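You operate a simulated robot arm through the tools that you are given. There is no shell and no other tool. Be economical: measure what you need, move in short steps, check, and stop when the job is done.

You run a simulated two-armed robot. Do the job below in one go: nothing can be reset, and whatever is moved stays where it is left.

TASK
Put the fat grey cap on the line bench top away on the cap mat top. Put the blue cloth from the line bench top on the line bench shelf. Pick up the green-lid tub with one hand, pass it to the other hand and put it on the line bench top. Take the cream end cap and put it on the white notepad. Fetch the small white spool and set it on the right rack middle shelf. Switch the brake lever off. Do these in any order. Set down upright: green-lid tub, small white spool. The brake lever goes anticlockwise seen from above, to its stop.

It is judged by the outcome, as a careful person would: the job done as asked, and still so three seconds after it is handed in. It fails if anything else is knocked over, pushed out of place, dropped, spilled or broken. A push-on lid holds only when it is set on centred and level and pressed home; a screw cap is set on level and turned clockwise until tight. Flat cloth is picked up by pressing the open fingertips on it (5 to 10 N) and closing them slowly along it; thin cloth reads only 2 to 8 mm in the jaws.

THE ROBOT
Two 7-joint arms with fingered hands on one trunk, on a base that drives. Base frame: it is fixed to the floor where the robot stands at the start and does not move with it; the origin is under the middle of the robot, x ahead of it, y to its left, z up; the surface under the hand at the start is at about z = 760. Lengths are in mm, angles in degrees, forces in N, time in s.
The left shoulder is at the start at [72, 156, 1059], the right one opposite. With the tool pointing down near the work surface each hand reaches from about 460 to 880 mm from the robot's upright axis, wherever it stands, measured 20 degrees to its own side. Places, roughly: blue cloth (6x5x3 cm) [400, 100, 800]; brake lever [5300, 7900, 600]; cap mat top (17x14 cm) [-900, 8180, 760]; cream end cap (4x4x3 cm) [-700, 8600, 800]; fat grey cap (4x4x3 cm) [500, 100, 800]; green-lid tub (7x7x11 cm) [-100, 2200, 1100]; line bench shelf [600, 200, 200]; line bench top [600, 200, 800]; right rack middle shelf [3700, 8500, 400]; small white spool (6x6x8 cm) [2600, 8400, 800]; white notepad (10x5x2 cm) [-800, 8500, 800]. Payload 4 kg a hand.
Tool frame (each hand has its own): the origin (TCP) lies between the finger pads and is the grasp point; the fingertips stand 30 mm ahead of it; z points along the fingers, y is the line along which they close. The gripper opens to 104 mm. The gripper's body begins 35 mm behind the TCP. The gripper is a hand of 3 fingers: y runs from the thumb to the fingers, the wrist lies at [-15, -104, -178] in the tool frame, and closing takes about 1.5 s.
Orientation is told as [roll, pitch, yaw] about the base's x, y, z axes, in that order, counted from this pose: with the fingers straight down and the wrist toward the robot, the tool's x, y and z point along [0, 1, 0], [1, 0, 0] and [0, 0, -1] of the base frame.

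THE INTERFACE
- The arms move only by the tool servo_tool. It takes "left_increments", "right_increments" or both (then of equal length, played together; a hand with none holds still); each is a list of rows, each a list of 7 numbers: the shift along the tool's x, y, z in mm, then the turn, a rotation vector about the tool's x, y, z in degrees, then the opening, from 0 (shut) to 1 (fully open). In form: [[tx, ty, tz, ax, ay, az, jaw], ...]. A call has 1 to 10 rows; each row is the pose to reach, as a shift and turn from the pose commanded when the call began, along the tool's axes at that moment. A row lasts 0.2 s, in which the tool goes at most 50 mm and 8.6 degrees; a call with a longer step from one row to the next is refused whole, and so is a gripper value outside its range. A pose out of reach is approached as far as the arm can. The call stops where the force on the tool passes 40 N (or 10 N more than at its start, if that is more) or the arm is blocked; 0.2 s more then pass. The fingers move at their own pace (about 153 mm/s each) and stop on an object; they squeeze with about 25 N. The grip force told is the motor's: it shows also when the fingers shut on nothing. Time passes only in rows, and 0.2 s behind the last, so rows that repeat a pose let the fingers close. It gives the time, the measured TCP pose, the force on the tool (base axes), the opening and the grip force at its end, in the units of the frame above (readings bear some noise), with the torque about the TCP (base axes, N m) and any sound that the robot's microphone picked up.
- Cameras (640 x 400 px; columns grow to the right, rows downward): "scene" is now at [145.4, 14.6, 1267.3]; the picture's right is [0.19, -0.98, 0.00], its down [-0.67, -0.13, -0.73] and it looks along [0.71, 0.14, -0.69] (base axes); focal length 214 px, centre (320, 200). "left" rides on the left gripper at [-64, -94, -117] in its tool frame; the picture's right is [-0.72, -0.33, 0.61], its down [0.64, -0.65, 0.40] and it looks along [0.27, 0.68, 0.68] (tool axes); focal length 238 px, centre (320, 200). "right" rides on the right gripper at [64, -94, -117] in its tool frame; the picture's right is [-0.72, 0.33, -0.61], its down [-0.64, -0.65, 0.41] and it looks along [-0.27, 0.68, 0.68] (tool axes); focal length 238 px, centre (320, 200). There is no depth. A picture from a camera that has moved, and an enlarged one, comes with that camera's place and axes in the base frame and with its lens. The place of the scene camera against the robot may be out by one fixed shift of up to 25 mm in any direction.
- grab_frame(camera): a new picture of that camera. The clock stands still meanwhile.
- slide_trunk(by): slides the trunk up (or, below 0, down) by that many mm; the arms and the scene camera ride with it, the base frame stays. It gives what a move gives, with no picture.
- drive_base(legs): drives the robot by 1 to 6 legs, each [ahead, left, turn to the left] in mm, mm and degrees, along the robot's own axes; the way and the turn of a leg run together, so that a leg with both is an arc; at most 1500 mm and 180 degrees a leg. The arms and the cameras ride along, it lands a little off, and it stops where it bumps. It gives what a move gives.
- hand_shape(shape, hand): the hand has 3 fingers and takes this shape, open, in about a second: jaw (thumb against the fingers, like two jaws); tri (thumb and two fingers); tip (a fingertip pinch); poke (one finger out to press); point (the index stretched); flat (the hand flat); cup (the hand cupped); fist (a fist). The gripper value then closes the fingers along that shape, each until it touches; the sizes above hold for jaw. It gives what a move gives, with no picture.
- turn_head(pan, tilt): turns the head with the scene camera to pan (to the left, within 86 degrees either way) and tilt (down, from -29 to 69), counted from straight ahead of the robot. It gives what a move gives.
- inspect(camera, box): a new picture of the part [left, top, right, bottom] of that camera's present view, enlarged. The clock stands still meanwhile.
- job_done(): hands the job in; it is judged then, once.

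Work in short steps. Places have to be worked out from the pictures, the camera data and where the tool is seen: move nearer, look again, correct. Check each grasp and each placing, and mend what went wrong. You have 186 turns and 174 pictures in all, those below and enlarged ones among them. Open the grippers and draw the arms clear of the work before you hand the job in, unless the task says otherwise; then end with one line.

The tools are called after "Call:" as name(argument=value, ...) on one line, values as JSON. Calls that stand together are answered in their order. servo_tool: Moves the arms, as the interface text tells. Its arguments: {"type":"object","properties":{"left_increments":{"type":"array","items":{"type":"array","items":{"type":"number"}}},"right_increments":{"type":"array","items":{"type":"array","items":{"type":"number"}}}},"required":[]} The other tools are called the same way: slide_trunk (by) slides the trunk up or down; hand_shape (shape, hand) gives the hand a shape; drive_base (legs) drives the base; turn_head (pan, tilt) turns the head that bears the scene camera; grab_frame (camera) takes a picture; inspect (camera, box) takes an enlarged picture of a part of a camera's view; job_done () hands the job in.

At the start:

```text
time_s: 0.0
left_tool_pos: [423.2, 377.3, 1046.1]
left_tcp_rot: [-0.1, 0.1, 0.1]
left_ft_force: [0.3, -0.1, 0.3]
left_moment: [0.0, 0.0, -0.02]
left_grip_width: 103.4
left_finger_force: 0.1
left_shape: jaw
right_tool_pos: [501.8, -90.3, 1065.0]
right_tcp_rot: [-0.1, 0.1, 0.0]
right_ft_force: [0.6, 0.6, 0.2]
right_moment: [-0.01, -0.02, 0.02]
right_grip_width: 103.5
right_finger_force: 0.1
right_shape: jaw
trunk travel left (down, up): [-475.0, 465.0]
robot x, y, heading: [0.1, -2.8, 0.2]
head pan, tilt: [11.1, 43.1]
```

scene: 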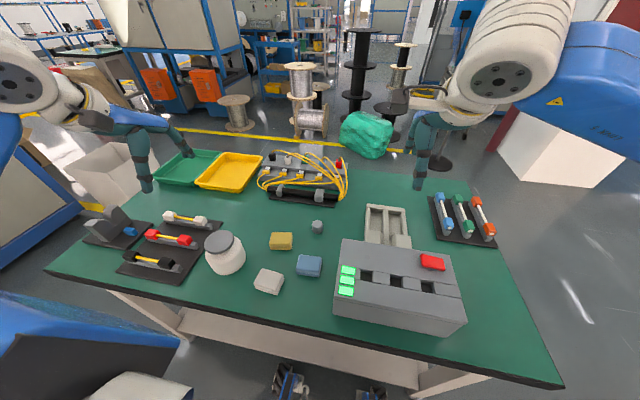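
right: 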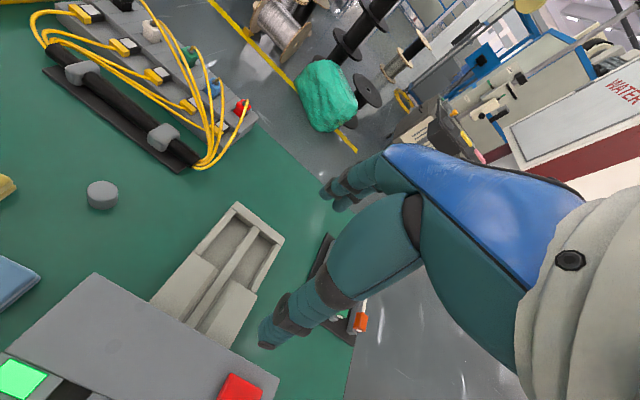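
left: 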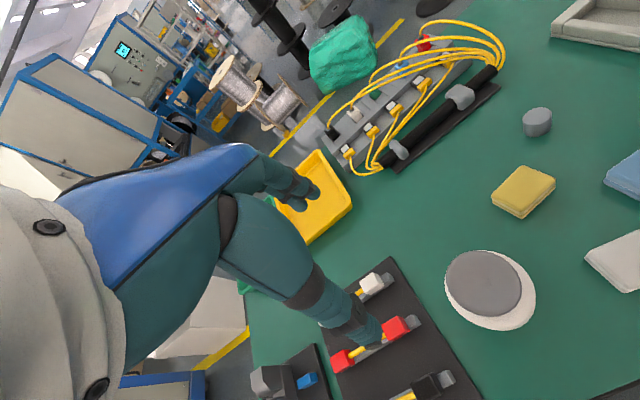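

I'll back off a little so the near-edge items are within reach, then look at the table closely.

Call:
drive_base(legs=[[-120, 0, 0]])

Call:
inspect(camera="scene", box=[160, 140, 480, 340])

```text
time_s: 1.2
left_tool_pos: [298.7, 378.7, 1046.3]
left_tcp_rot: [0.1, -0.1, 0.2]
left_ft_force: [-0.8, -0.9, 1.2]
left_moment: [-0.02, 0.02, 0.0]
left_grip_width: 103.5
left_finger_force: 0.1
left_shape: jaw
right_tool_pos: [378.7, -89.2, 1064.2]
right_tcp_rot: [-0.1, 0.1, 0.1]
right_ft_force: [0.2, -0.3, -0.6]
right_moment: [-0.01, -0.04, -0.02]
right_grip_width: 103.8
right_finger_force: 0.1
right_shape: jaw
trunk travel left (down, up): [-475.0, 465.0]
robot x, y, heading: [-119.5, 1.4, 0.2]
head pan, tilt: [11.1, 43.1]
```

```text
2.00 times, centred on (320, 240) of scene
camera zoom: at [23.8, 14.8, 1267.1], right [0.2, -0.98, 0.0], down [-0.67, -0.13, -0.73], along [0.71, 0.14, -0.69], focal length 429 px, centre (320, 120)
```

zoom: 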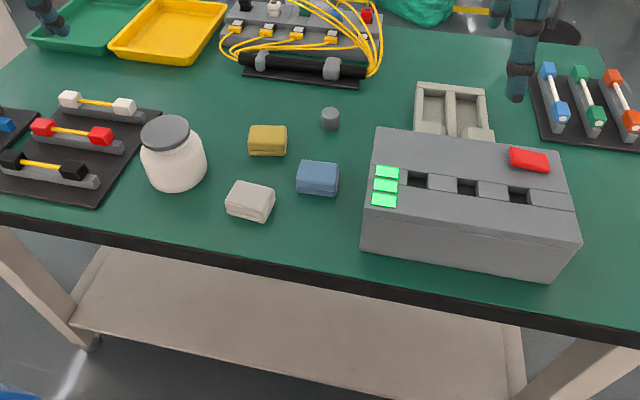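

Cloth centre is at about [408, 94], the cap at about [537, 101]. I move the left hand above the cloth.

Call:
servo_tool(left_increments=[[-36, 14, 20, 0, 0, 0, 1], [-72, 28, 40, 0, 0, 0, 1], [-108, 42, 60, 0, 0, 0, 1], [-144, 56, 80, 0, 0, 0, 1], [-180, 70, 100, 0, 0, 0, 1], [-216, 84, 120, 0, 0, 0, 1], [-250, 96, 140, 0, 0, 0, 1], [-285, 109, 160, 0, 0, 0, 1], [-285, 109, 160, 0, 0, 0, 1]])

Call:
grab_frame(camera="left")

Call:
grab_frame(camera="scene")

```text
time_s: 3.2
left_tool_pos: [406.6, 91.3, 891.4]
left_tcp_rot: [0.0, 0.0, 0.3]
left_ft_force: [0.1, 0.3, 0.1]
left_moment: [0.02, -0.01, 0.01]
left_grip_width: 103.8
left_finger_force: 0.2
left_shape: jaw
right_tool_pos: [376.7, -90.7, 1065.8]
right_tcp_rot: [-0.1, -0.2, 0.2]
right_ft_force: [-0.2, -0.5, 0.4]
right_moment: [-0.01, -0.01, 0.0]
right_grip_width: 104.1
right_finger_force: 0.0
right_shape: jaw
trunk travel left (down, up): [-475.0, 465.0]
robot x, y, heading: [-125.8, 2.2, 0.2]
head pan, tilt: [11.1, 43.1]
```

```text
169 pictures are left
camera left: at [310.9, 26.5, 1007.7], right [-0.32, -0.72, -0.61], down [-0.65, 0.64, -0.41], along [0.68, 0.27, -0.68], focal length 238 px, centre (320, 200)
```

left: 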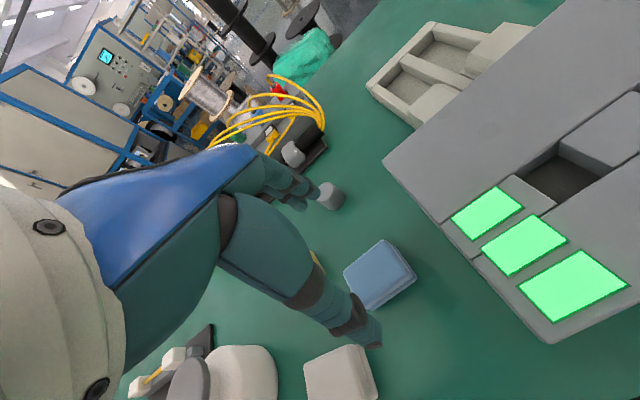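

```text
168 pictures are left
camera scene: at [22.8, 13.4, 1267.3], right [0.2, -0.98, 0.0], down [-0.67, -0.13, -0.73], along [0.71, 0.14, -0.69], focal length 214 px, centre (320, 200)
```

scene: 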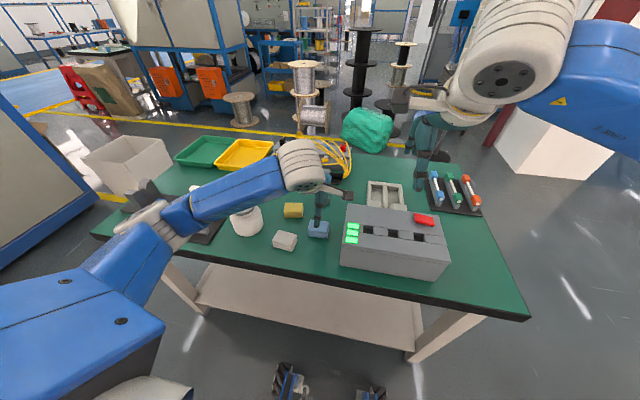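

The hand camera puts the cloth at about [404, 95], so the left hand is well aligned. I descend and close.

Call:
servo_tool(left_increments=[[3, 0, 40, 0, 0, 0, 1], [3, 0, 70, 0, 0, 0, 1], [3, 0, 85, 0, 0, 0, 1], [3, 0, 95, 0, 0, 0, 1], [3, 0, 95, 0, 0, 0, 1]])

Call:
grab_frame(camera="left")

```text
time_s: 4.5
left_tool_pos: [406.1, 96.1, 794.5]
left_tcp_rot: [-0.1, -0.1, 0.0]
left_ft_force: [0.4, 0.8, -0.6]
left_moment: [-0.03, 0.01, -0.07]
left_grip_width: 103.6
left_finger_force: 0.1
left_shape: jaw
right_tool_pos: [376.8, -90.3, 1064.3]
right_tcp_rot: [0.0, -0.2, 0.3]
right_ft_force: [0.1, 0.1, -0.6]
right_moment: [0.0, 0.0, -0.02]
right_grip_width: 103.5
right_finger_force: 0.0
right_shape: jaw
trunk travel left (down, up): [-475.0, 465.0]
robot x, y, heading: [-122.3, -2.4, 0.3]
head pan, tilt: [11.1, 43.1]
```

```text
167 pictures are left
camera left: at [311.5, 31.1, 911.0], right [-0.32, -0.72, -0.61], down [-0.65, 0.64, -0.41], along [0.68, 0.27, -0.68], focal length 238 px, centre (320, 200)
```

left: 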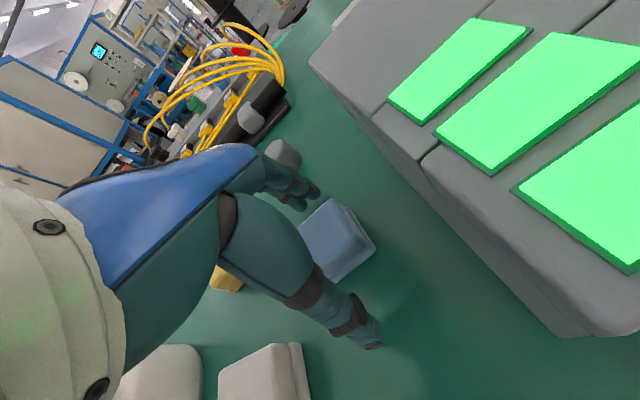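

The cloth sits between thumb and fingers. Closing.

Call:
servo_tool(left_increments=[[-3, 0, 0, 0, 0, 0, 0.7], [-5, 0, 0, 0, 0, 0, 0.5], [-5, 0, 0, 0, 0, 0, 0.3], [-5, 0, 0, 0, 0, 0, 0], [-5, 0, 0, 0, 0, 0, 0], [-5, 0, 0, 0, 0, 0, 0], [-5, 0, 0, 0, 0, 0, 0], [-5, 0, 0, 0, 0, 0, 0]])

Call:
servo_tool(left_increments=[[0, 0, -20, 0, 0, 0, 0], [0, 0, -50, 0, 0, 0, 0], [0, 0, -90, 0, 0, 0, 0], [0, 0, -130, 0, 0, 0, 0], [0, 0, -170, 0, 0, 0, 0], [0, 0, -170, 0, 0, 0, 0]])

Call:
grab_frame(camera="left")

Call:
grab_frame(camera="scene")

```text
time_s: 6.2
left_tool_pos: [406.7, 91.7, 794.0]
left_tcp_rot: [0.0, -0.1, 0.1]
left_ft_force: [0.5, -0.2, 0.0]
left_moment: [-0.01, 0.01, 0.01]
left_grip_width: 38.5
left_finger_force: 25.2
left_shape: jaw
right_tool_pos: [376.2, -90.4, 1064.3]
right_tcp_rot: [0.1, -0.1, 0.3]
right_ft_force: [0.1, -0.2, -0.8]
right_moment: [-0.04, 0.04, 0.01]
right_grip_width: 103.5
right_finger_force: 0.1
right_shape: jaw
trunk travel left (down, up): [-475.0, 465.0]
robot x, y, heading: [-123.0, 1.1, 0.2]
head pan, tilt: [11.1, 43.1]
```

```text
time_s: 7.7
left_tool_pos: [408.1, 90.4, 963.2]
left_tcp_rot: [0.0, 0.0, 0.2]
left_ft_force: [-0.9, -0.5, -0.2]
left_moment: [0.01, 0.03, -0.02]
left_grip_width: 38.6
left_finger_force: 24.7
left_shape: jaw
right_tool_pos: [376.3, -90.3, 1065.1]
right_tcp_rot: [0.0, -0.1, 0.2]
right_ft_force: [0.9, 0.1, 0.7]
right_moment: [0.04, 0.01, -0.01]
right_grip_width: 103.3
right_finger_force: 0.0
right_shape: jaw
trunk travel left (down, up): [-475.0, 465.0]
robot x, y, heading: [-125.4, 0.8, 0.1]
head pan, tilt: [11.1, 43.1]
```

```text
166 pictures are left
camera left: at [312.5, 25.3, 1080.0], right [-0.32, -0.72, -0.61], down [-0.65, 0.64, -0.4], along [0.68, 0.27, -0.68], focal length 238 px, centre (320, 200)
```

left: 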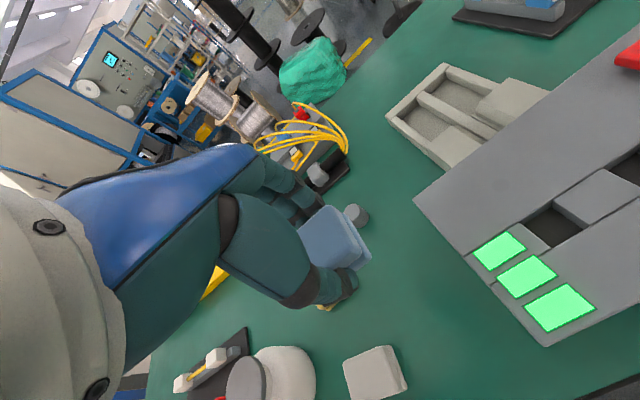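

```text
165 pictures are left
camera scene: at [23.6, 13.4, 1267.2], right [0.2, -0.98, 0.0], down [-0.67, -0.13, -0.73], along [0.71, 0.14, -0.69], focal length 214 px, centre (320, 200)
```

scene: 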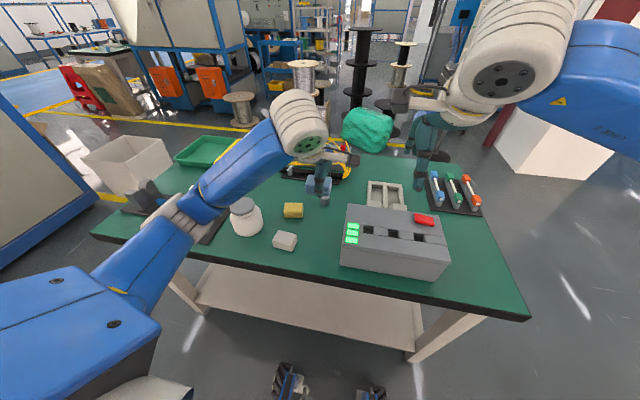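

The cloth is held (38 mm). I back off so the hands clear the table edge, then lower the trunk to shelf height.

Call:
drive_base(legs=[[-285, 0, 0]])

Call:
slide_trunk(by=-470)

Call:
turn_head(pan=5, tilt=35)

Call:
grab_frame(camera="scene")

Call:
grab_frame(camera="left")

```text
time_s: 9.6
left_tool_pos: [123.8, 88.5, 962.6]
left_tcp_rot: [0.0, 0.0, -0.1]
left_ft_force: [-0.5, -0.1, -0.9]
left_moment: [-0.01, 0.0, -0.02]
left_grip_width: 38.4
left_finger_force: 25.2
left_shape: jaw
right_tool_pos: [93.0, -92.8, 1065.4]
right_tcp_rot: [0.0, 0.1, -0.1]
right_ft_force: [-0.4, -0.3, 0.1]
right_moment: [-0.02, -0.02, 0.01]
right_grip_width: 103.8
right_finger_force: 0.1
right_shape: jaw
trunk travel left (down, up): [-475.0, 465.0]
robot x, y, heading: [-409.0, 0.3, -0.1]
head pan, tilt: [11.1, 43.1]
```

```text
refused: -470 is not a number from -400 to 400
```

```text
time_s: 10.3
left_tool_pos: [121.8, 87.6, 964.0]
left_tcp_rot: [0.0, -0.3, -0.1]
left_ft_force: [-0.2, -0.2, -0.3]
left_moment: [0.01, 0.0, -0.01]
left_grip_width: 38.6
left_finger_force: 25.0
left_shape: jaw
right_tool_pos: [90.7, -94.3, 1066.3]
right_tcp_rot: [0.0, -0.2, -0.2]
right_ft_force: [-0.1, 1.0, 0.1]
right_moment: [-0.02, 0.03, 0.0]
right_grip_width: 103.6
right_finger_force: 0.0
right_shape: jaw
trunk travel left (down, up): [-475.0, 465.0]
robot x, y, heading: [-405.3, -0.5, 0.1]
head pan, tilt: [5.0, 35.0]
```

```text
164 pictures are left
camera scene: at [-253.9, 4.1, 1279.3], right [0.09, -1.0, 0.0], down [-0.57, -0.05, -0.82], along [0.81, 0.07, -0.58], focal length 214 px, centre (320, 200)
```

scene: 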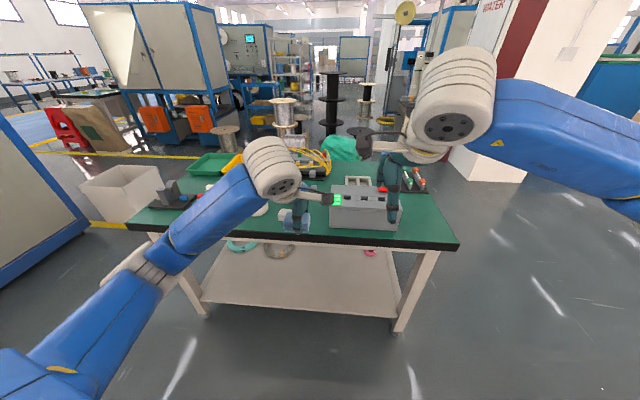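

```text
163 pictures are left
camera left: at [26.5, 23.0, 1080.7], right [-0.33, -0.72, -0.61], down [-0.65, 0.64, -0.41], along [0.69, 0.27, -0.68], focal length 238 px, centre (320, 200)
```

left: 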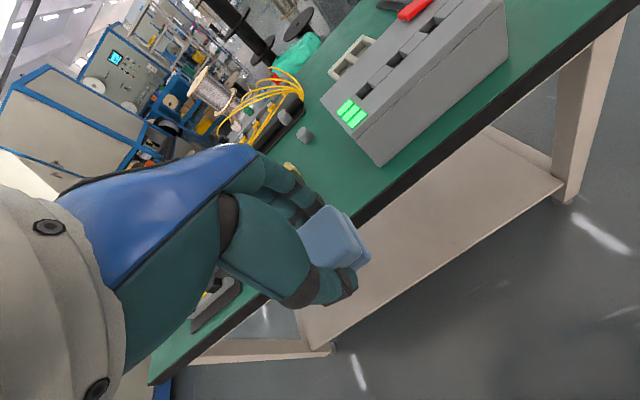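

Shelf is empty with its front edge near x≈295. Lowering the trunk in two steps.

Call:
slide_trunk(by=-400)

Call:
slide_trunk(by=-70)

Call:
servo_tool(left_increments=[[0, 0, 40, 0, 0, 0, 0], [0, 0, 80, 0, 0, 0, 0], [0, 0, 120, 0, 0, 0, 0], [0, 0, 160, 0, 0, 0, 0], [0, 0, 180, 0, 0, 0, 0], [0, 0, 180, 0, 0, 0, 0]])

Call:
grab_frame(camera="scene")

Call:
grab_frame(camera="left")

```text
time_s: 14.1
left_tool_pos: [121.8, 87.1, 563.3]
left_tcp_rot: [0.0, -0.2, 0.0]
left_ft_force: [0.0, 0.3, 0.4]
left_moment: [0.06, 0.0, -0.03]
left_grip_width: 38.5
left_finger_force: 25.2
left_shape: jaw
right_tool_pos: [91.4, -94.4, 665.5]
right_tcp_rot: [-0.1, -0.2, -0.1]
right_ft_force: [0.4, -0.4, -0.1]
right_moment: [-0.06, 0.01, 0.0]
right_grip_width: 103.5
right_finger_force: 0.1
right_shape: jaw
trunk travel left (down, up): [-75.0, 865.0]
robot x, y, heading: [-408.1, -1.2, -0.1]
head pan, tilt: [5.0, 35.0]
```

```text
time_s: 15.2
left_tool_pos: [121.9, 86.7, 493.6]
left_tcp_rot: [0.0, -0.1, -0.1]
left_ft_force: [-1.1, 0.0, -0.2]
left_moment: [0.03, 0.01, -0.02]
left_grip_width: 38.4
left_finger_force: 24.9
left_shape: jaw
right_tool_pos: [90.2, -92.3, 596.2]
right_tcp_rot: [0.1, -0.1, 0.0]
right_ft_force: [-0.1, 0.3, -0.5]
right_moment: [0.02, 0.02, 0.03]
right_grip_width: 103.7
right_finger_force: 0.0
right_shape: jaw
trunk travel left (down, up): [-5.0, 935.0]
robot x, y, heading: [-402.6, -0.4, -0.1]
head pan, tilt: [5.0, 35.0]
```

```text
time_s: 16.6
left_tool_pos: [119.9, 87.9, 314.5]
left_tcp_rot: [0.0, -0.2, -0.1]
left_ft_force: [-0.1, 0.2, -1.3]
left_moment: [0.03, -0.01, -0.01]
left_grip_width: 38.4
left_finger_force: 25.2
left_shape: jaw
right_tool_pos: [89.6, -93.2, 596.5]
right_tcp_rot: [0.1, -0.3, -0.2]
right_ft_force: [-0.2, 0.1, 0.1]
right_moment: [0.02, -0.02, -0.02]
right_grip_width: 103.5
right_finger_force: 0.1
right_shape: jaw
trunk travel left (down, up): [-5.0, 935.0]
robot x, y, heading: [-405.4, 1.7, 0.0]
head pan, tilt: [5.0, 35.0]
```

```text
162 pictures are left
camera scene: at [-254.8, 4.3, 809.3], right [0.09, -1.0, 0.0], down [-0.57, -0.05, -0.82], along [0.81, 0.07, -0.58], focal length 214 px, centre (320, 200)
```

scene: 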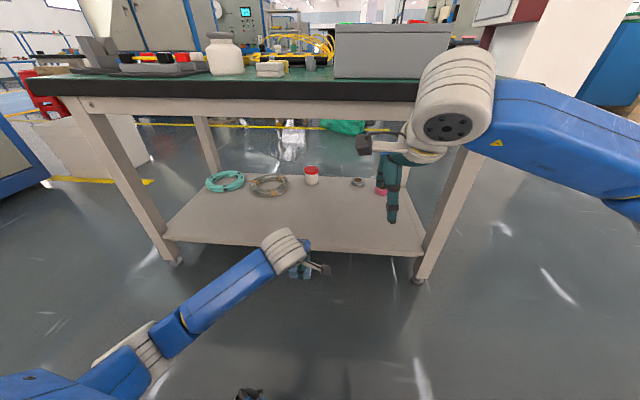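

```text
161 pictures are left
camera left: at [25.1, 23.9, 430.8], right [-0.33, -0.72, -0.61], down [-0.65, 0.64, -0.41], along [0.69, 0.27, -0.68], focal length 238 px, centre (320, 200)
```

left: 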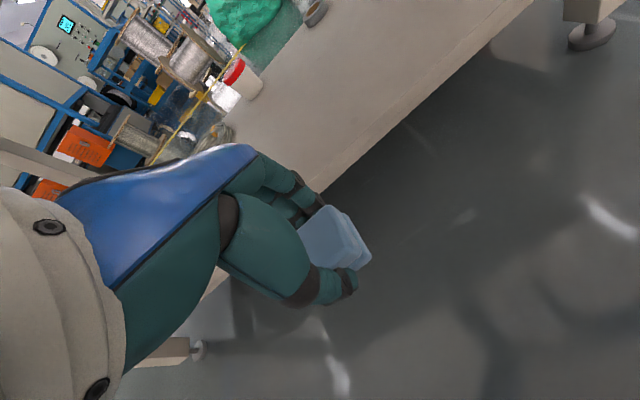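

Front part of the shelf is free (items lie at the back, x≈770). Moving the cloth forward over the shelf.

Call:
servo_tool(left_increments=[[0, 45, 0, 0, 0, 0, 0], [0, 90, 0, 0, 0, 0, 0], [0, 135, 0, 0, 0, 0, 0], [0, 180, 0, 0, 0, 0, 0], [0, 225, 0, 0, 0, 0, 0], [0, 270, 0, 0, 0, 0, 0], [0, 295, 0, 0, 0, 0, 0], [0, 295, 0, 0, 0, 0, 0]])

Call:
grab_frame(camera="scene")

Call:
grab_frame(camera="left")

```text
time_s: 18.4
left_tool_pos: [412.6, 88.4, 315.1]
left_tcp_rot: [0.0, -0.3, -0.1]
left_ft_force: [-0.3, -0.1, 0.1]
left_moment: [-0.03, -0.02, 0.01]
left_grip_width: 37.8
left_finger_force: 24.5
left_shape: jaw
left hand out of reach, approached as far as the arm can: row 7, 8
right_tool_pos: [90.8, -94.1, 596.3]
right_tcp_rot: [0.0, -0.2, -0.2]
right_ft_force: [0.6, 0.1, -0.1]
right_moment: [0.0, 0.0, -0.02]
right_grip_width: 103.5
right_finger_force: 0.1
right_shape: jaw
trunk travel left (down, up): [-5.0, 935.0]
robot x, y, heading: [-407.3, -1.1, -0.1]
head pan, tilt: [5.0, 35.0]
```

```text
160 pictures are left
camera scene: at [-254.3, 4.0, 809.2], right [0.09, -1.0, 0.0], down [-0.57, -0.05, -0.82], along [0.81, 0.07, -0.58], focal length 214 px, centre (320, 200)
```

scene: 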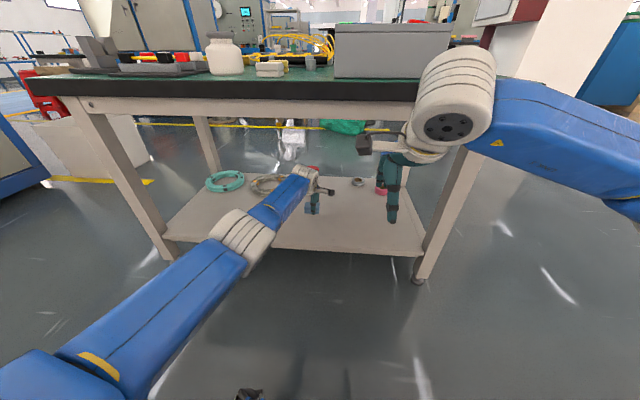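

```text
159 pictures are left
camera left: at [317.0, 24.0, 432.3], right [-0.33, -0.72, -0.61], down [-0.65, 0.64, -0.41], along [0.69, 0.27, -0.68], focal length 238 px, centre (320, 200)
```

left: 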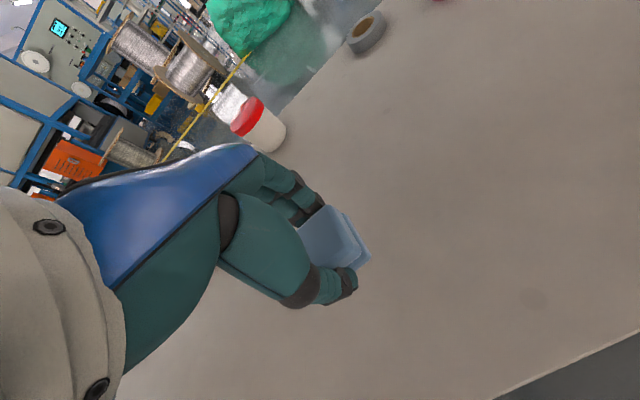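

It's well over the shelf. I lower with a slight pull-back, since the arm is near its reach limit.

Call:
servo_tool(left_increments=[[0, -15, 20, 0, 0, 0, 0], [0, -25, 45, 0, 0, 0, 0], [0, -25, 65, 0, 0, 0, 0], [0, -25, 75, 0, 0, 0, 0], [0, -25, 80, 0, 0, 0, 0], [0, -25, 80, 0, 0, 0, 0]])

Call:
grab_frame(camera="left")

```text
time_s: 19.8
left_tool_pos: [388.3, 89.2, 235.4]
left_tcp_rot: [0.0, -0.1, -0.1]
left_ft_force: [-0.6, 0.7, -0.4]
left_moment: [0.0, -0.02, 0.01]
left_grip_width: 38.2
left_finger_force: 24.6
left_shape: jaw
right_tool_pos: [90.8, -93.7, 596.1]
right_tcp_rot: [0.1, -0.2, -0.1]
right_ft_force: [-0.2, 0.3, 0.3]
right_moment: [0.02, 0.01, 0.0]
right_grip_width: 104.0
right_finger_force: 0.1
right_shape: jaw
trunk travel left (down, up): [-5.0, 935.0]
robot x, y, heading: [-406.9, -0.6, -0.2]
head pan, tilt: [5.0, 35.0]
```

```text
158 pictures are left
camera left: at [292.6, 23.8, 351.1], right [-0.33, -0.72, -0.61], down [-0.65, 0.64, -0.41], along [0.69, 0.27, -0.68], focal length 238 px, centre (320, 200)
```

left: 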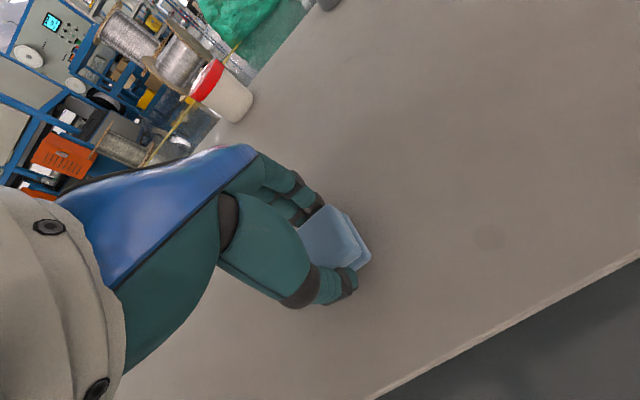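

No contact yet; I keep lowering a few mm at a time watching for force.

Call:
servo_tool(left_increments=[[0, 0, 4, 0, 0, 0, 0], [0, 0, 8, 0, 0, 0, 0], [0, 0, 11, 0, 0, 0, 0], [0, 0, 11, 0, 0, 0, 0]])

```text
time_s: 20.8
left_tool_pos: [389.9, 87.2, 231.5]
left_tcp_rot: [0.0, -0.8, -0.2]
left_ft_force: [-2.8, 3.5, 28.0]
left_moment: [0.05, 0.33, 0.07]
left_grip_width: 39.7
left_finger_force: 25.0
left_shape: jaw
right_tool_pos: [87.8, -92.0, 597.7]
right_tcp_rot: [0.1, -0.4, -0.1]
right_ft_force: [0.1, -0.2, -1.1]
right_moment: [0.0, -0.01, -0.01]
right_grip_width: 103.9
right_finger_force: 0.0
right_shape: jaw
trunk travel left (down, up): [-5.0, 935.0]
robot x, y, heading: [-406.3, -0.2, -0.0]
head pan, tilt: [5.0, 35.0]
```

Contact with the shelf. I ease up slightly, open, and rise.

Call:
servo_tool(left_increments=[[0, 0, -5, 0, 0, 0, 0], [0, 0, -5, 0, 0, 0, 0.5], [0, 0, -5, 0, 0, 0, 1], [0, 0, -5, 0, 0, 0, 1], [0, 0, -5, 0, 0, 0, 1], [0, 0, -30, 0, 0, 0, 1], [0, 0, -70, 0, 0, 0, 1], [0, 0, -100, 0, 0, 0, 1], [0, 0, -100, 0, 0, 0, 1]])

Call:
grab_frame(camera="left")

```text
time_s: 22.8
left_tool_pos: [388.0, 88.8, 325.8]
left_tcp_rot: [0.0, -0.1, -0.1]
left_ft_force: [0.2, -0.5, -0.6]
left_moment: [-0.01, -0.03, -0.03]
left_grip_width: 103.6
left_finger_force: 0.0
left_shape: jaw
right_tool_pos: [89.5, -93.9, 596.2]
right_tcp_rot: [0.0, -0.1, -0.2]
right_ft_force: [-0.3, -0.6, 0.3]
right_moment: [0.01, -0.02, 0.01]
right_grip_width: 103.5
right_finger_force: 0.0
right_shape: jaw
trunk travel left (down, up): [-5.0, 935.0]
robot x, y, heading: [-406.4, -3.7, 0.1]
head pan, tilt: [5.0, 35.0]
```

```text
157 pictures are left
camera left: at [292.7, 26.0, 443.1], right [-0.33, -0.72, -0.61], down [-0.65, 0.64, -0.41], along [0.69, 0.27, -0.68], focal length 238 px, centre (320, 200)
```

left: 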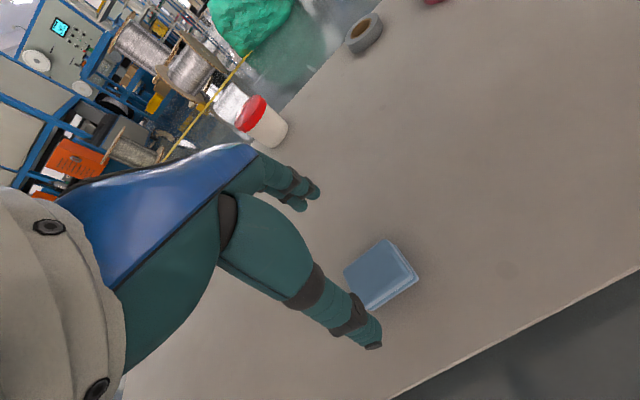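

Cloth lies flat on the shelf. I withdraw the hand and raise the trunk, then look left for the tub.

Call:
servo_tool(left_increments=[[0, -45, 0, 0, 0, 0, 1], [0, -90, 0, 0, 0, 0, 1], [0, -135, 0, 0, 0, 0, 1], [0, -180, 0, 0, 0, 0, 1], [0, -225, 0, 0, 0, 0, 1], [0, -270, 0, 0, 0, 0, 1], [0, -290, -20, 0, 0, 0, 1], [0, -290, -60, 0, 0, 0, 1], [0, -290, -100, 0, 0, 0, 1], [0, -290, -100, 0, 0, 0, 1]])

Call:
slide_trunk(by=400)

Call:
turn_head(pan=80, tilt=15)

Call:
grab_frame(camera="scene")

```text
time_s: 25.2
left_tool_pos: [111.7, 129.2, 426.9]
left_tcp_rot: [5.6, -2.1, 2.8]
left_ft_force: [-0.3, 0.2, -0.9]
left_moment: [-0.01, -0.03, 0.0]
left_grip_width: 103.8
left_finger_force: 0.1
left_shape: jaw
right_tool_pos: [90.0, -94.1, 597.8]
right_tcp_rot: [0.0, -0.2, -0.2]
right_ft_force: [0.0, 0.6, -0.1]
right_moment: [-0.03, 0.0, 0.05]
right_grip_width: 103.5
right_finger_force: 0.1
right_shape: jaw
trunk travel left (down, up): [-5.0, 935.0]
robot x, y, heading: [-409.0, -1.9, -0.3]
head pan, tilt: [5.0, 35.0]
stopped in row 10 (left hand): the arm was blocked; the commanded pose is now the measured one
```

```text
time_s: 29.1
left_tool_pos: [111.0, 128.4, 826.4]
left_tcp_rot: [5.7, -2.1, 2.7]
left_ft_force: [-0.5, 0.2, 0.0]
left_moment: [-0.01, 0.0, -0.03]
left_grip_width: 103.7
left_finger_force: 0.1
left_shape: jaw
right_tool_pos: [90.0, -94.1, 997.2]
right_tcp_rot: [0.0, -0.1, -0.1]
right_ft_force: [-0.5, -0.1, 0.6]
right_moment: [0.02, 0.0, -0.03]
right_grip_width: 103.3
right_finger_force: 0.0
right_shape: jaw
trunk travel left (down, up): [-405.0, 535.0]
robot x, y, heading: [-402.4, -3.1, -0.2]
head pan, tilt: [5.0, 35.0]
```

```text
time_s: 30.5
left_tool_pos: [110.8, 128.5, 826.2]
left_tcp_rot: [5.7, -2.0, 2.8]
left_ft_force: [0.8, 0.3, -0.7]
left_moment: [-0.04, 0.01, -0.01]
left_grip_width: 103.7
left_finger_force: 0.1
left_shape: jaw
right_tool_pos: [88.8, -93.4, 996.3]
right_tcp_rot: [0.0, -0.3, -0.1]
right_ft_force: [0.5, -0.3, -0.7]
right_moment: [-0.03, 0.04, 0.05]
right_grip_width: 103.8
right_finger_force: 0.1
right_shape: jaw
trunk travel left (down, up): [-405.0, 535.0]
robot x, y, heading: [-406.5, -3.0, 0.1]
head pan, tilt: [80.0, 15.0]
```

```text
156 pictures are left
camera scene: at [-325.2, 87.7, 1241.6], right [0.98, -0.18, 0.0], down [-0.05, -0.25, -0.97], along [0.17, 0.95, -0.26], focal length 214 px, centre (320, 200)
```

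scene: 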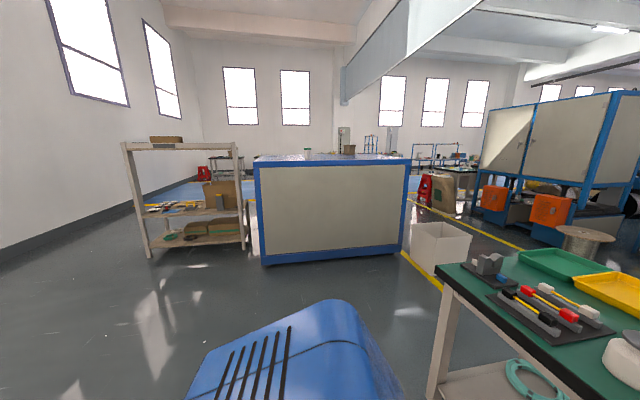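

The tub seems to stand on the large cabinet, near (307,152). I enlarge the view.

Call:
inspect(camera="scene", box=[240, 120, 420, 232])

```text
3.56 times, centred on (330, 176) of scene
camera zoom: at [-325.2, 87.7, 1241.6], right [0.98, -0.18, 0.0], down [-0.05, -0.25, -0.97], along [0.17, 0.95, -0.26], focal length 763 px, centre (284, 285)
```

zoom: 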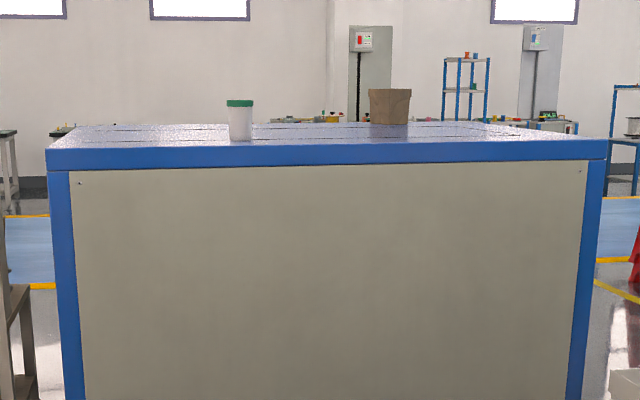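

The tub stands on the cabinet top (z≈1070), roughly x −70. I raise trunk and left hand so the arms clear it, then drive over facing it.

Call:
slide_trunk(by=400)

Call:
servo_tool(left_increments=[[0, 40, 0, -3, 0, 0, 1], [0, 80, -20, -5, 1, 2, 1], [0, 80, -60, -5, 1, 2, 1], [0, 80, -100, -5, 1, 2, 1], [0, 80, -140, -5, 1, 2, 1], [0, 80, -140, -5, 1, 2, 1]])

Call:
drive_base(legs=[[-150, 0, 0], [0, 0, 90], [1350, 0, 0], [0, -420, 0]])

Call:
turn_head(pan=5, tilt=35)

Call:
grab_frame(camera="scene")

```text
time_s: 34.4
left_tool_pos: [110.7, 127.3, 1226.6]
left_tcp_rot: [5.8, -2.0, 2.8]
left_ft_force: [-0.6, -0.3, 0.9]
left_moment: [0.0, 0.01, -0.02]
left_grip_width: 104.0
left_finger_force: 0.2
left_shape: jaw
right_tool_pos: [90.4, -94.3, 1396.6]
right_tcp_rot: [0.0, -0.3, 0.0]
right_ft_force: [0.1, -0.7, 0.6]
right_moment: [0.0, 0.02, -0.01]
right_grip_width: 103.9
right_finger_force: 0.0
right_shape: jaw
trunk travel left (down, up): [-805.0, 135.0]
robot x, y, heading: [-406.0, 1.0, -0.2]
head pan, tilt: [80.0, 15.0]
```

```text
time_s: 35.8
left_tool_pos: [189.1, 116.5, 1368.2]
left_tcp_rot: [6.9, -6.7, 0.2]
left_ft_force: [0.5, -1.1, 0.2]
left_moment: [-0.01, -0.02, 0.01]
left_grip_width: 103.7
left_finger_force: 0.0
left_shape: jaw
right_tool_pos: [91.9, -96.3, 1395.7]
right_tcp_rot: [0.1, -0.2, -0.1]
right_ft_force: [-0.8, -0.6, 0.3]
right_moment: [-0.02, -0.02, 0.03]
right_grip_width: 103.8
right_finger_force: 0.1
right_shape: jaw
trunk travel left (down, up): [-805.0, 135.0]
robot x, y, heading: [-404.5, -1.0, 0.2]
head pan, tilt: [80.0, 15.0]
```

```text
time_s: 49.6
left_tool_pos: [-291.4, 1979.9, 1369.3]
left_tcp_rot: [6.5, -6.9, 91.2]
left_ft_force: [-0.4, -0.1, -1.0]
left_moment: [-0.01, 0.03, -0.01]
left_grip_width: 103.8
left_finger_force: 0.2
left_shape: jaw
right_tool_pos: [-77.9, 1884.3, 1397.5]
right_tcp_rot: [-0.2, -0.3, 90.5]
right_ft_force: [0.6, 0.2, -0.2]
right_moment: [0.02, -0.02, 0.05]
right_grip_width: 103.6
right_finger_force: 0.0
right_shape: jaw
trunk travel left (down, up): [-805.0, 135.0]
robot x, y, heading: [-162.1, 1390.8, 90.3]
head pan, tilt: [80.0, 15.0]
```

```text
time_s: 51.1
left_tool_pos: [-286.6, 1975.9, 1372.2]
left_tcp_rot: [6.8, -7.0, 91.2]
left_ft_force: [0.5, -0.1, 1.1]
left_moment: [-0.03, 0.03, 0.0]
left_grip_width: 103.8
left_finger_force: 0.1
left_shape: jaw
right_tool_pos: [-70.2, 1881.7, 1398.2]
right_tcp_rot: [0.1, -0.3, 90.6]
right_ft_force: [0.8, -0.7, 0.4]
right_moment: [-0.03, -0.01, 0.01]
right_grip_width: 103.8
right_finger_force: 0.1
right_shape: jaw
trunk travel left (down, up): [-805.0, 135.0]
robot x, y, heading: [-160.2, 1388.5, 90.6]
head pan, tilt: [5.0, 35.0]
```

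```text
154 pictures are left
camera scene: at [-156.0, 1526.0, 1609.3], right [1.0, 0.1, 0.0], down [0.05, -0.57, -0.82], along [-0.08, 0.81, -0.58], focal length 214 px, centre (320, 200)
```

scene: 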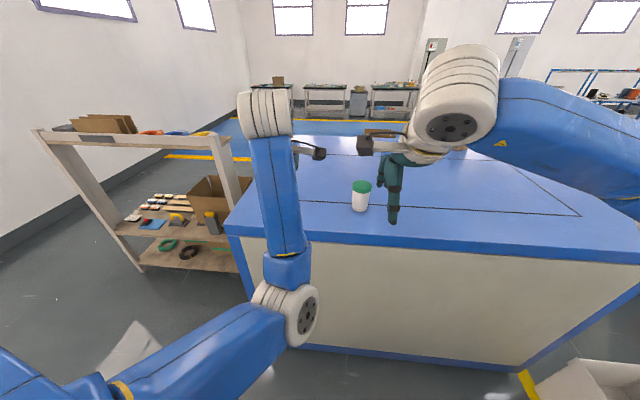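

Tub base is at about [-62, 2215, ~1075], slightly right of the robot, so the right hand picks it from the side and the left will take it by the top. First I turn the right hand in free air: yaw, then tilt forward.

Call:
servo_tool(right_increments=[[-10, 0, 0, 0, 0, -8.5, 1], [-20, 0, 0, 0, 0, -17, 1], [-30, 0, 0, 0, 0, -25.5, 1], [-40, 0, 0, 0, 0, -34, 1], [-50, 0, 0, 0, 0, -42.5, 1], [-60, 0, 0, 0, 0, -51, 1], [-60, 0, 0, 0, 0, -59.5, 1], [-60, 0, 0, 0, 0, -68, 1], [-60, 0, 0, 0, 0, -76.5, 1], [-60, 0, 0, 0, 0, -85, 1]])

Call:
servo_tool(right_increments=[[0, 0, 0, 0, -8.5, 0, 1], [0, 0, 0, 0, -17, 0, 1], [0, 0, 0, 0, -25.5, 0, 1], [0, 0, 0, 0, -34, 0, 1], [0, 0, 0, 0, -42.5, 0, 1], [0, 0, 0, 0, -51, 0, 1], [0, 0, 0, 0, -59.5, 0, 1], [0, 0, 0, 0, -60, 0, 1]])

Call:
grab_frame(camera="scene")

Call:
grab_frame(camera="right")

```text
time_s: 53.3
left_tool_pos: [-290.0, 1975.5, 1372.7]
left_tcp_rot: [6.6, -7.1, 91.2]
left_ft_force: [-1.1, 0.0, -0.5]
left_moment: [0.0, -0.01, -0.03]
left_grip_width: 104.1
left_finger_force: 0.0
left_shape: jaw
right_tool_pos: [-63.3, 1759.4, 1433.8]
right_tcp_rot: [-0.3, 0.1, 175.3]
right_ft_force: [0.0, -0.4, 0.0]
right_moment: [0.02, 0.03, 0.0]
right_grip_width: 104.1
right_finger_force: 0.1
right_shape: jaw
right hand out of reach, approached as far as the arm can: row 7, 8, 9, 10
trunk travel left (down, up): [-805.0, 135.0]
robot x, y, heading: [-165.9, 1386.9, 90.5]
head pan, tilt: [5.0, 35.0]
```

```text
time_s: 55.1
left_tool_pos: [-287.5, 1978.1, 1369.8]
left_tcp_rot: [6.8, -6.9, 91.1]
left_ft_force: [-0.5, 0.2, -0.5]
left_moment: [-0.03, -0.01, -0.01]
left_grip_width: 103.7
left_finger_force: 0.0
left_shape: jaw
right_tool_pos: [-84.5, 1671.3, 1549.2]
right_tcp_rot: [-56.7, -0.1, 175.5]
right_ft_force: [0.5, 0.3, 0.5]
right_moment: [0.02, -0.01, 0.02]
right_grip_width: 104.1
right_finger_force: 0.0
right_shape: jaw
right hand out of reach, approached as far as the arm can: row 1, 2, 3, 4, 5, 6, 7, 8
trunk travel left (down, up): [-805.0, 135.0]
robot x, y, heading: [-161.5, 1385.3, 90.5]
head pan, tilt: [5.0, 35.0]
```

```text
153 pictures are left
camera scene: at [-155.7, 1525.6, 1609.3], right [1.0, 0.1, 0.0], down [0.05, -0.57, -0.82], along [-0.08, 0.81, -0.58], focal length 214 px, centre (320, 200)
```

scene: 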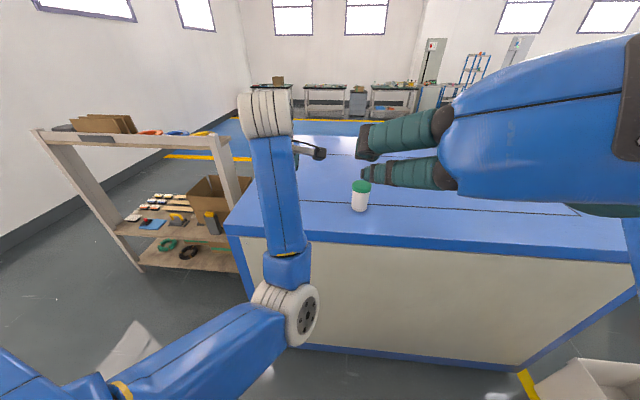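

```text
152 pictures are left
camera right: at [-0.2, 1531.7, 1558.2], right [-0.33, -0.09, 0.94], down [0.7, 0.64, 0.31], along [-0.63, 0.77, -0.15], focal length 238 px, centre (320, 200)
```

right: 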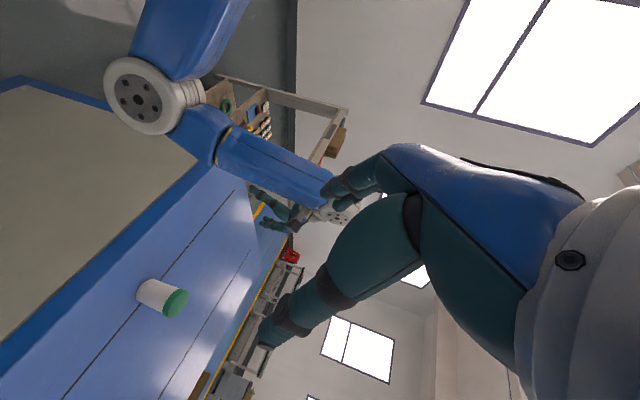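

The arm was too folded for that orientation; extending forward should settle it. I drive 120 mm closer, then push the hand forward.

Call:
drive_base(legs=[[120, 0, 0]])

Call:
servo_tool(right_increments=[[-20, 0, 35, 0, 0, 0, 1], [-40, 0, 70, 0, 0, 0, 1], [-60, 0, 105, 0, 0, 0, 1], [-60, 0, 105, 0, 0, 0, 1], [-60, 0, 105, 0, 0, 0, 1]])

Call:
grab_frame(camera="scene")

```text
time_s: 56.3
left_tool_pos: [-289.3, 2086.2, 1376.0]
left_tcp_rot: [6.8, -7.5, 90.9]
left_ft_force: [-0.1, -1.5, -0.1]
left_moment: [0.03, -0.01, -0.01]
left_grip_width: 103.9
left_finger_force: 0.0
left_shape: jaw
right_tool_pos: [-87.1, 1778.3, 1552.1]
right_tcp_rot: [-57.5, -0.1, 175.6]
right_ft_force: [0.6, -1.4, 0.2]
right_moment: [0.03, -0.07, 0.01]
right_grip_width: 104.0
right_finger_force: 0.0
right_shape: jaw
trunk travel left (down, up): [-805.0, 135.0]
robot x, y, heading: [-165.3, 1509.4, 90.5]
head pan, tilt: [5.0, 35.0]
```

```text
time_s: 57.5
left_tool_pos: [-288.2, 2099.0, 1370.5]
left_tcp_rot: [6.8, -7.0, 91.1]
left_ft_force: [0.3, -0.2, 0.6]
left_moment: [0.0, -0.01, 0.04]
left_grip_width: 104.1
left_finger_force: 0.1
left_shape: jaw
right_tool_pos: [-83.7, 1801.2, 1548.5]
right_tcp_rot: [-57.0, -0.1, 175.6]
right_ft_force: [1.0, -0.5, -0.1]
right_moment: [-0.01, 0.01, 0.01]
right_grip_width: 103.9
right_finger_force: 0.1
right_shape: jaw
right hand out of reach, approached as far as the arm can: row 1, 2, 3, 4, 5
trunk travel left (down, up): [-805.0, 135.0]
robot x, y, heading: [-164.1, 1509.6, 90.5]
head pan, tilt: [5.0, 35.0]
```

```text
151 pictures are left
camera scene: at [-158.1, 1649.3, 1609.2], right [1.0, 0.1, 0.0], down [0.05, -0.57, -0.82], along [-0.08, 0.81, -0.58], focal length 214 px, centre (320, 200)
```

scene: 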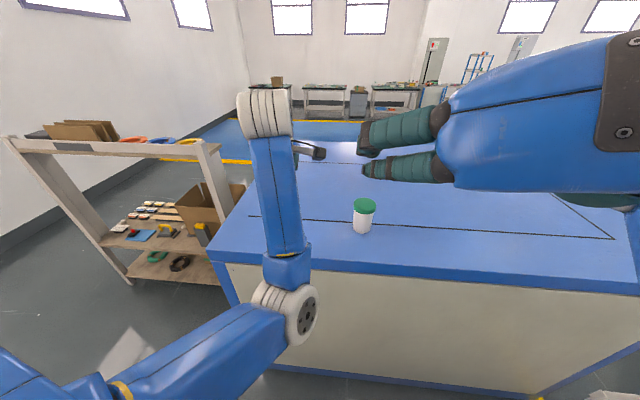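

That orientation is at a joint limit. Instead I'll return to the default yaw and roll the hand inward (fingers pointing left), which keeps the wrist on the robot's side.

Call:
servo_tool(right_increments=[[0, 0, 0, 0, 8.5, 0, 1], [0, 0, 0, 0, 17, 0, 1], [0, 0, 0, 0, 25.5, 0, 1], [0, 0, 0, 0, 34, 0, 1], [0, 0, 0, 0, 42.5, 0, 1], [0, 0, 0, 0, 51, 0, 1], [0, 0, 0, 0, 57, 0, 1], [0, 0, 0, 0, 57, 0, 1]])

Call:
servo_tool(right_increments=[[0, 0, 0, 0, 0, 8.5, 1], [0, 0, 0, 0, 0, 17, 1], [0, 0, 0, 0, 0, 25.5, 1], [0, 0, 0, 0, 0, 34, 1], [0, 0, 0, 0, 0, 42.5, 1], [0, 0, 0, 0, 0, 51, 1], [0, 0, 0, 0, 0, 59.5, 1], [0, 0, 0, 0, 0, 68, 1], [0, 0, 0, 0, 0, 76.5, 1], [0, 0, 0, 0, 0, 85, 1]])

```text
time_s: 59.3
left_tool_pos: [-288.2, 2097.2, 1372.8]
left_tcp_rot: [6.8, -7.0, 91.1]
left_ft_force: [0.0, 0.6, -0.3]
left_moment: [0.0, -0.02, 0.02]
left_grip_width: 103.8
left_finger_force: 0.0
left_shape: jaw
right_tool_pos: [-84.9, 1797.8, 1549.1]
right_tcp_rot: [0.0, -0.1, 175.6]
right_ft_force: [0.9, 0.1, 0.3]
right_moment: [-0.01, 0.01, 0.03]
right_grip_width: 104.0
right_finger_force: 0.1
right_shape: jaw
trunk travel left (down, up): [-805.0, 135.0]
robot x, y, heading: [-165.7, 1505.3, 90.6]
head pan, tilt: [5.0, 35.0]
```

```text
time_s: 60.6
left_tool_pos: [-288.9, 2094.4, 1373.5]
left_tcp_rot: [6.9, -7.3, 91.1]
left_ft_force: [-0.3, 0.0, 0.8]
left_moment: [0.01, 0.03, 0.02]
left_grip_width: 103.7
left_finger_force: 0.0
left_shape: jaw
right_tool_pos: [-81.3, 1798.7, 1550.0]
right_tcp_rot: [-0.1, 0.2, 134.2]
right_ft_force: [21.2, 16.6, -0.9]
right_moment: [-1.89, 2.69, 2.77]
right_grip_width: 103.6
right_finger_force: 0.1
right_shape: jaw
trunk travel left (down, up): [-805.0, 135.0]
robot x, y, heading: [-158.3, 1507.7, 90.4]
head pan, tilt: [5.0, 35.0]
stopped in row 6 (right hand): the force on the tool passed its limit at 75 N (the readings are from after the stop); the commanded pose is now the measured one
```

The hand was too close to the body while turning and pushed on something. I move it away forward-right first, then look.

Call:
servo_tool(right_increments=[[-40, 14, 0, 0, 0, 0, 1], [-80, 28, 0, 0, 0, 0, 1], [-120, 42, 0, 0, 0, 0, 1], [-160, 56, 0, 0, 0, 0, 1], [-200, 72, 0, 0, 0, 0, 1], [-200, 72, 0, 0, 0, 0, 1]])

Call:
grab_frame(camera="scene")

```text
time_s: 62.0
left_tool_pos: [-289.4, 2096.5, 1371.1]
left_tcp_rot: [6.8, -7.1, 91.1]
left_ft_force: [0.4, -0.3, 0.4]
left_moment: [-0.02, 0.02, -0.01]
left_grip_width: 104.0
left_finger_force: 0.1
left_shape: jaw
right_tool_pos: [12.2, 1992.2, 1551.2]
right_tcp_rot: [-0.2, -0.1, 134.2]
right_ft_force: [0.1, -0.5, 0.3]
right_moment: [0.01, -0.02, -0.02]
right_grip_width: 103.9
right_finger_force: 0.1
right_shape: jaw
trunk travel left (down, up): [-805.0, 135.0]
robot x, y, heading: [-161.8, 1507.4, 90.5]
head pan, tilt: [5.0, 35.0]
```

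```text
150 pictures are left
camera scene: at [-157.5, 1648.1, 1609.3], right [1.0, 0.1, 0.0], down [0.05, -0.57, -0.82], along [-0.08, 0.81, -0.58], focal length 214 px, centre (320, 200)
```

scene: 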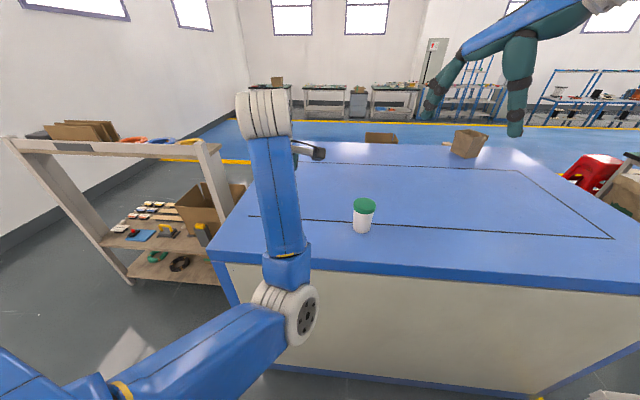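

Free again. I undo the remaining yaw while lowering a little, then roll the hand so the fingers point left.

Call:
servo_tool(right_increments=[[0, 0, 20, 0, 0, 7.3, 1], [0, 0, 40, 0, 0, 14.6, 1], [0, 0, 60, 0, 0, 21.9, 1], [0, 0, 80, 0, 0, 29.2, 1], [0, 0, 100, 0, 0, 36.5, 1], [0, 0, 120, 0, 0, 43.7, 1], [0, 0, 120, 0, 0, 43.7, 1]])

Call:
servo_tool(right_increments=[[-10, 20, 0, 0, 8.2, 0, 1], [-20, 40, 0, 0, 16.4, 0, 1], [-30, 60, 0, 0, 24.6, 0, 1], [-40, 80, 0, 0, 32.8, 0, 1], [-50, 100, 0, 0, 41, 0, 1], [-60, 110, 0, 0, 49.2, 0, 1], [-70, 120, 0, 0, 57.4, 0, 1], [-80, 120, 0, 0, 65, 0, 1], [-80, 120, 0, 0, 65, 0, 1]])

Call:
grab_frame(camera="scene")

Call:
grab_frame(camera="right")

```text
time_s: 63.6
left_tool_pos: [-288.1, 2095.5, 1371.6]
left_tcp_rot: [6.8, -7.2, 91.1]
left_ft_force: [0.1, -0.3, 0.2]
left_moment: [-0.03, 0.0, 0.0]
left_grip_width: 103.9
left_finger_force: 0.0
left_shape: jaw
right_tool_pos: [10.3, 1989.0, 1429.1]
right_tcp_rot: [0.0, -0.1, 90.3]
right_ft_force: [-0.2, -0.5, 0.7]
right_moment: [0.01, 0.01, -0.02]
right_grip_width: 104.0
right_finger_force: 0.0
right_shape: jaw
trunk travel left (down, up): [-805.0, 135.0]
robot x, y, heading: [-161.2, 1511.4, 90.5]
head pan, tilt: [5.0, 35.0]
```

```text
time_s: 65.6
left_tool_pos: [-289.1, 2095.3, 1371.3]
left_tcp_rot: [6.8, -7.0, 91.1]
left_ft_force: [0.5, 0.4, -0.3]
left_moment: [0.01, 0.01, 0.0]
left_grip_width: 104.0
left_finger_force: 0.0
left_shape: jaw
right_tool_pos: [89.5, 2109.1, 1428.8]
right_tcp_rot: [65.0, -0.1, 90.5]
right_ft_force: [-0.2, 1.0, 0.6]
right_moment: [-0.05, -0.02, -0.01]
right_grip_width: 104.0
right_finger_force: 0.1
right_shape: jaw
trunk travel left (down, up): [-805.0, 135.0]
robot x, y, heading: [-163.7, 1506.9, 90.4]
head pan, tilt: [5.0, 35.0]
```

```text
149 pictures are left
camera scene: at [-156.5, 1647.3, 1609.4], right [1.0, 0.1, 0.0], down [0.05, -0.57, -0.82], along [-0.08, 0.81, -0.58], focal length 214 px, centre (320, 200)
```

scene: 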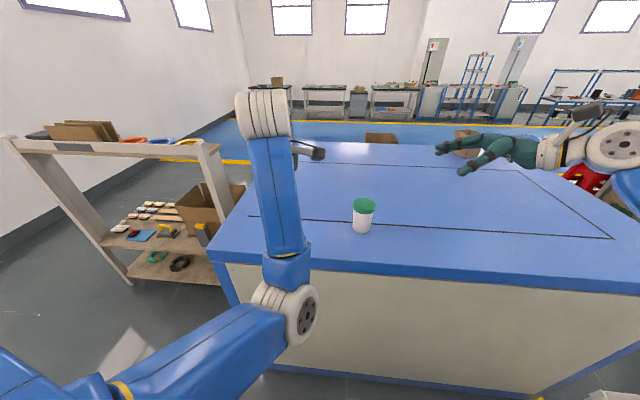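

```text
148 pictures are left
camera right: at [169.0, 2015.6, 1535.1], right [0.86, 0.33, -0.39], down [-0.09, -0.65, -0.75], along [-0.51, 0.68, -0.53], focal length 238 px, centre (320, 200)
```

right: 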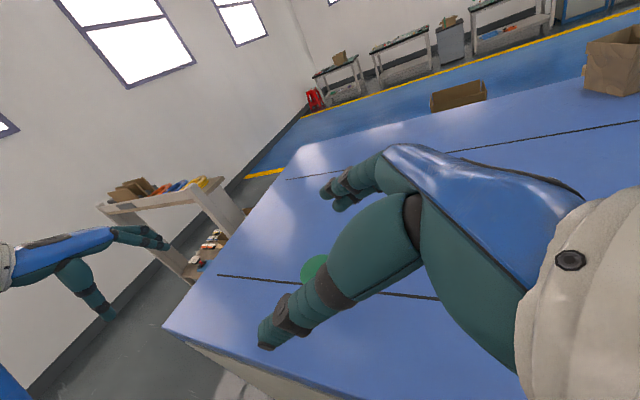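

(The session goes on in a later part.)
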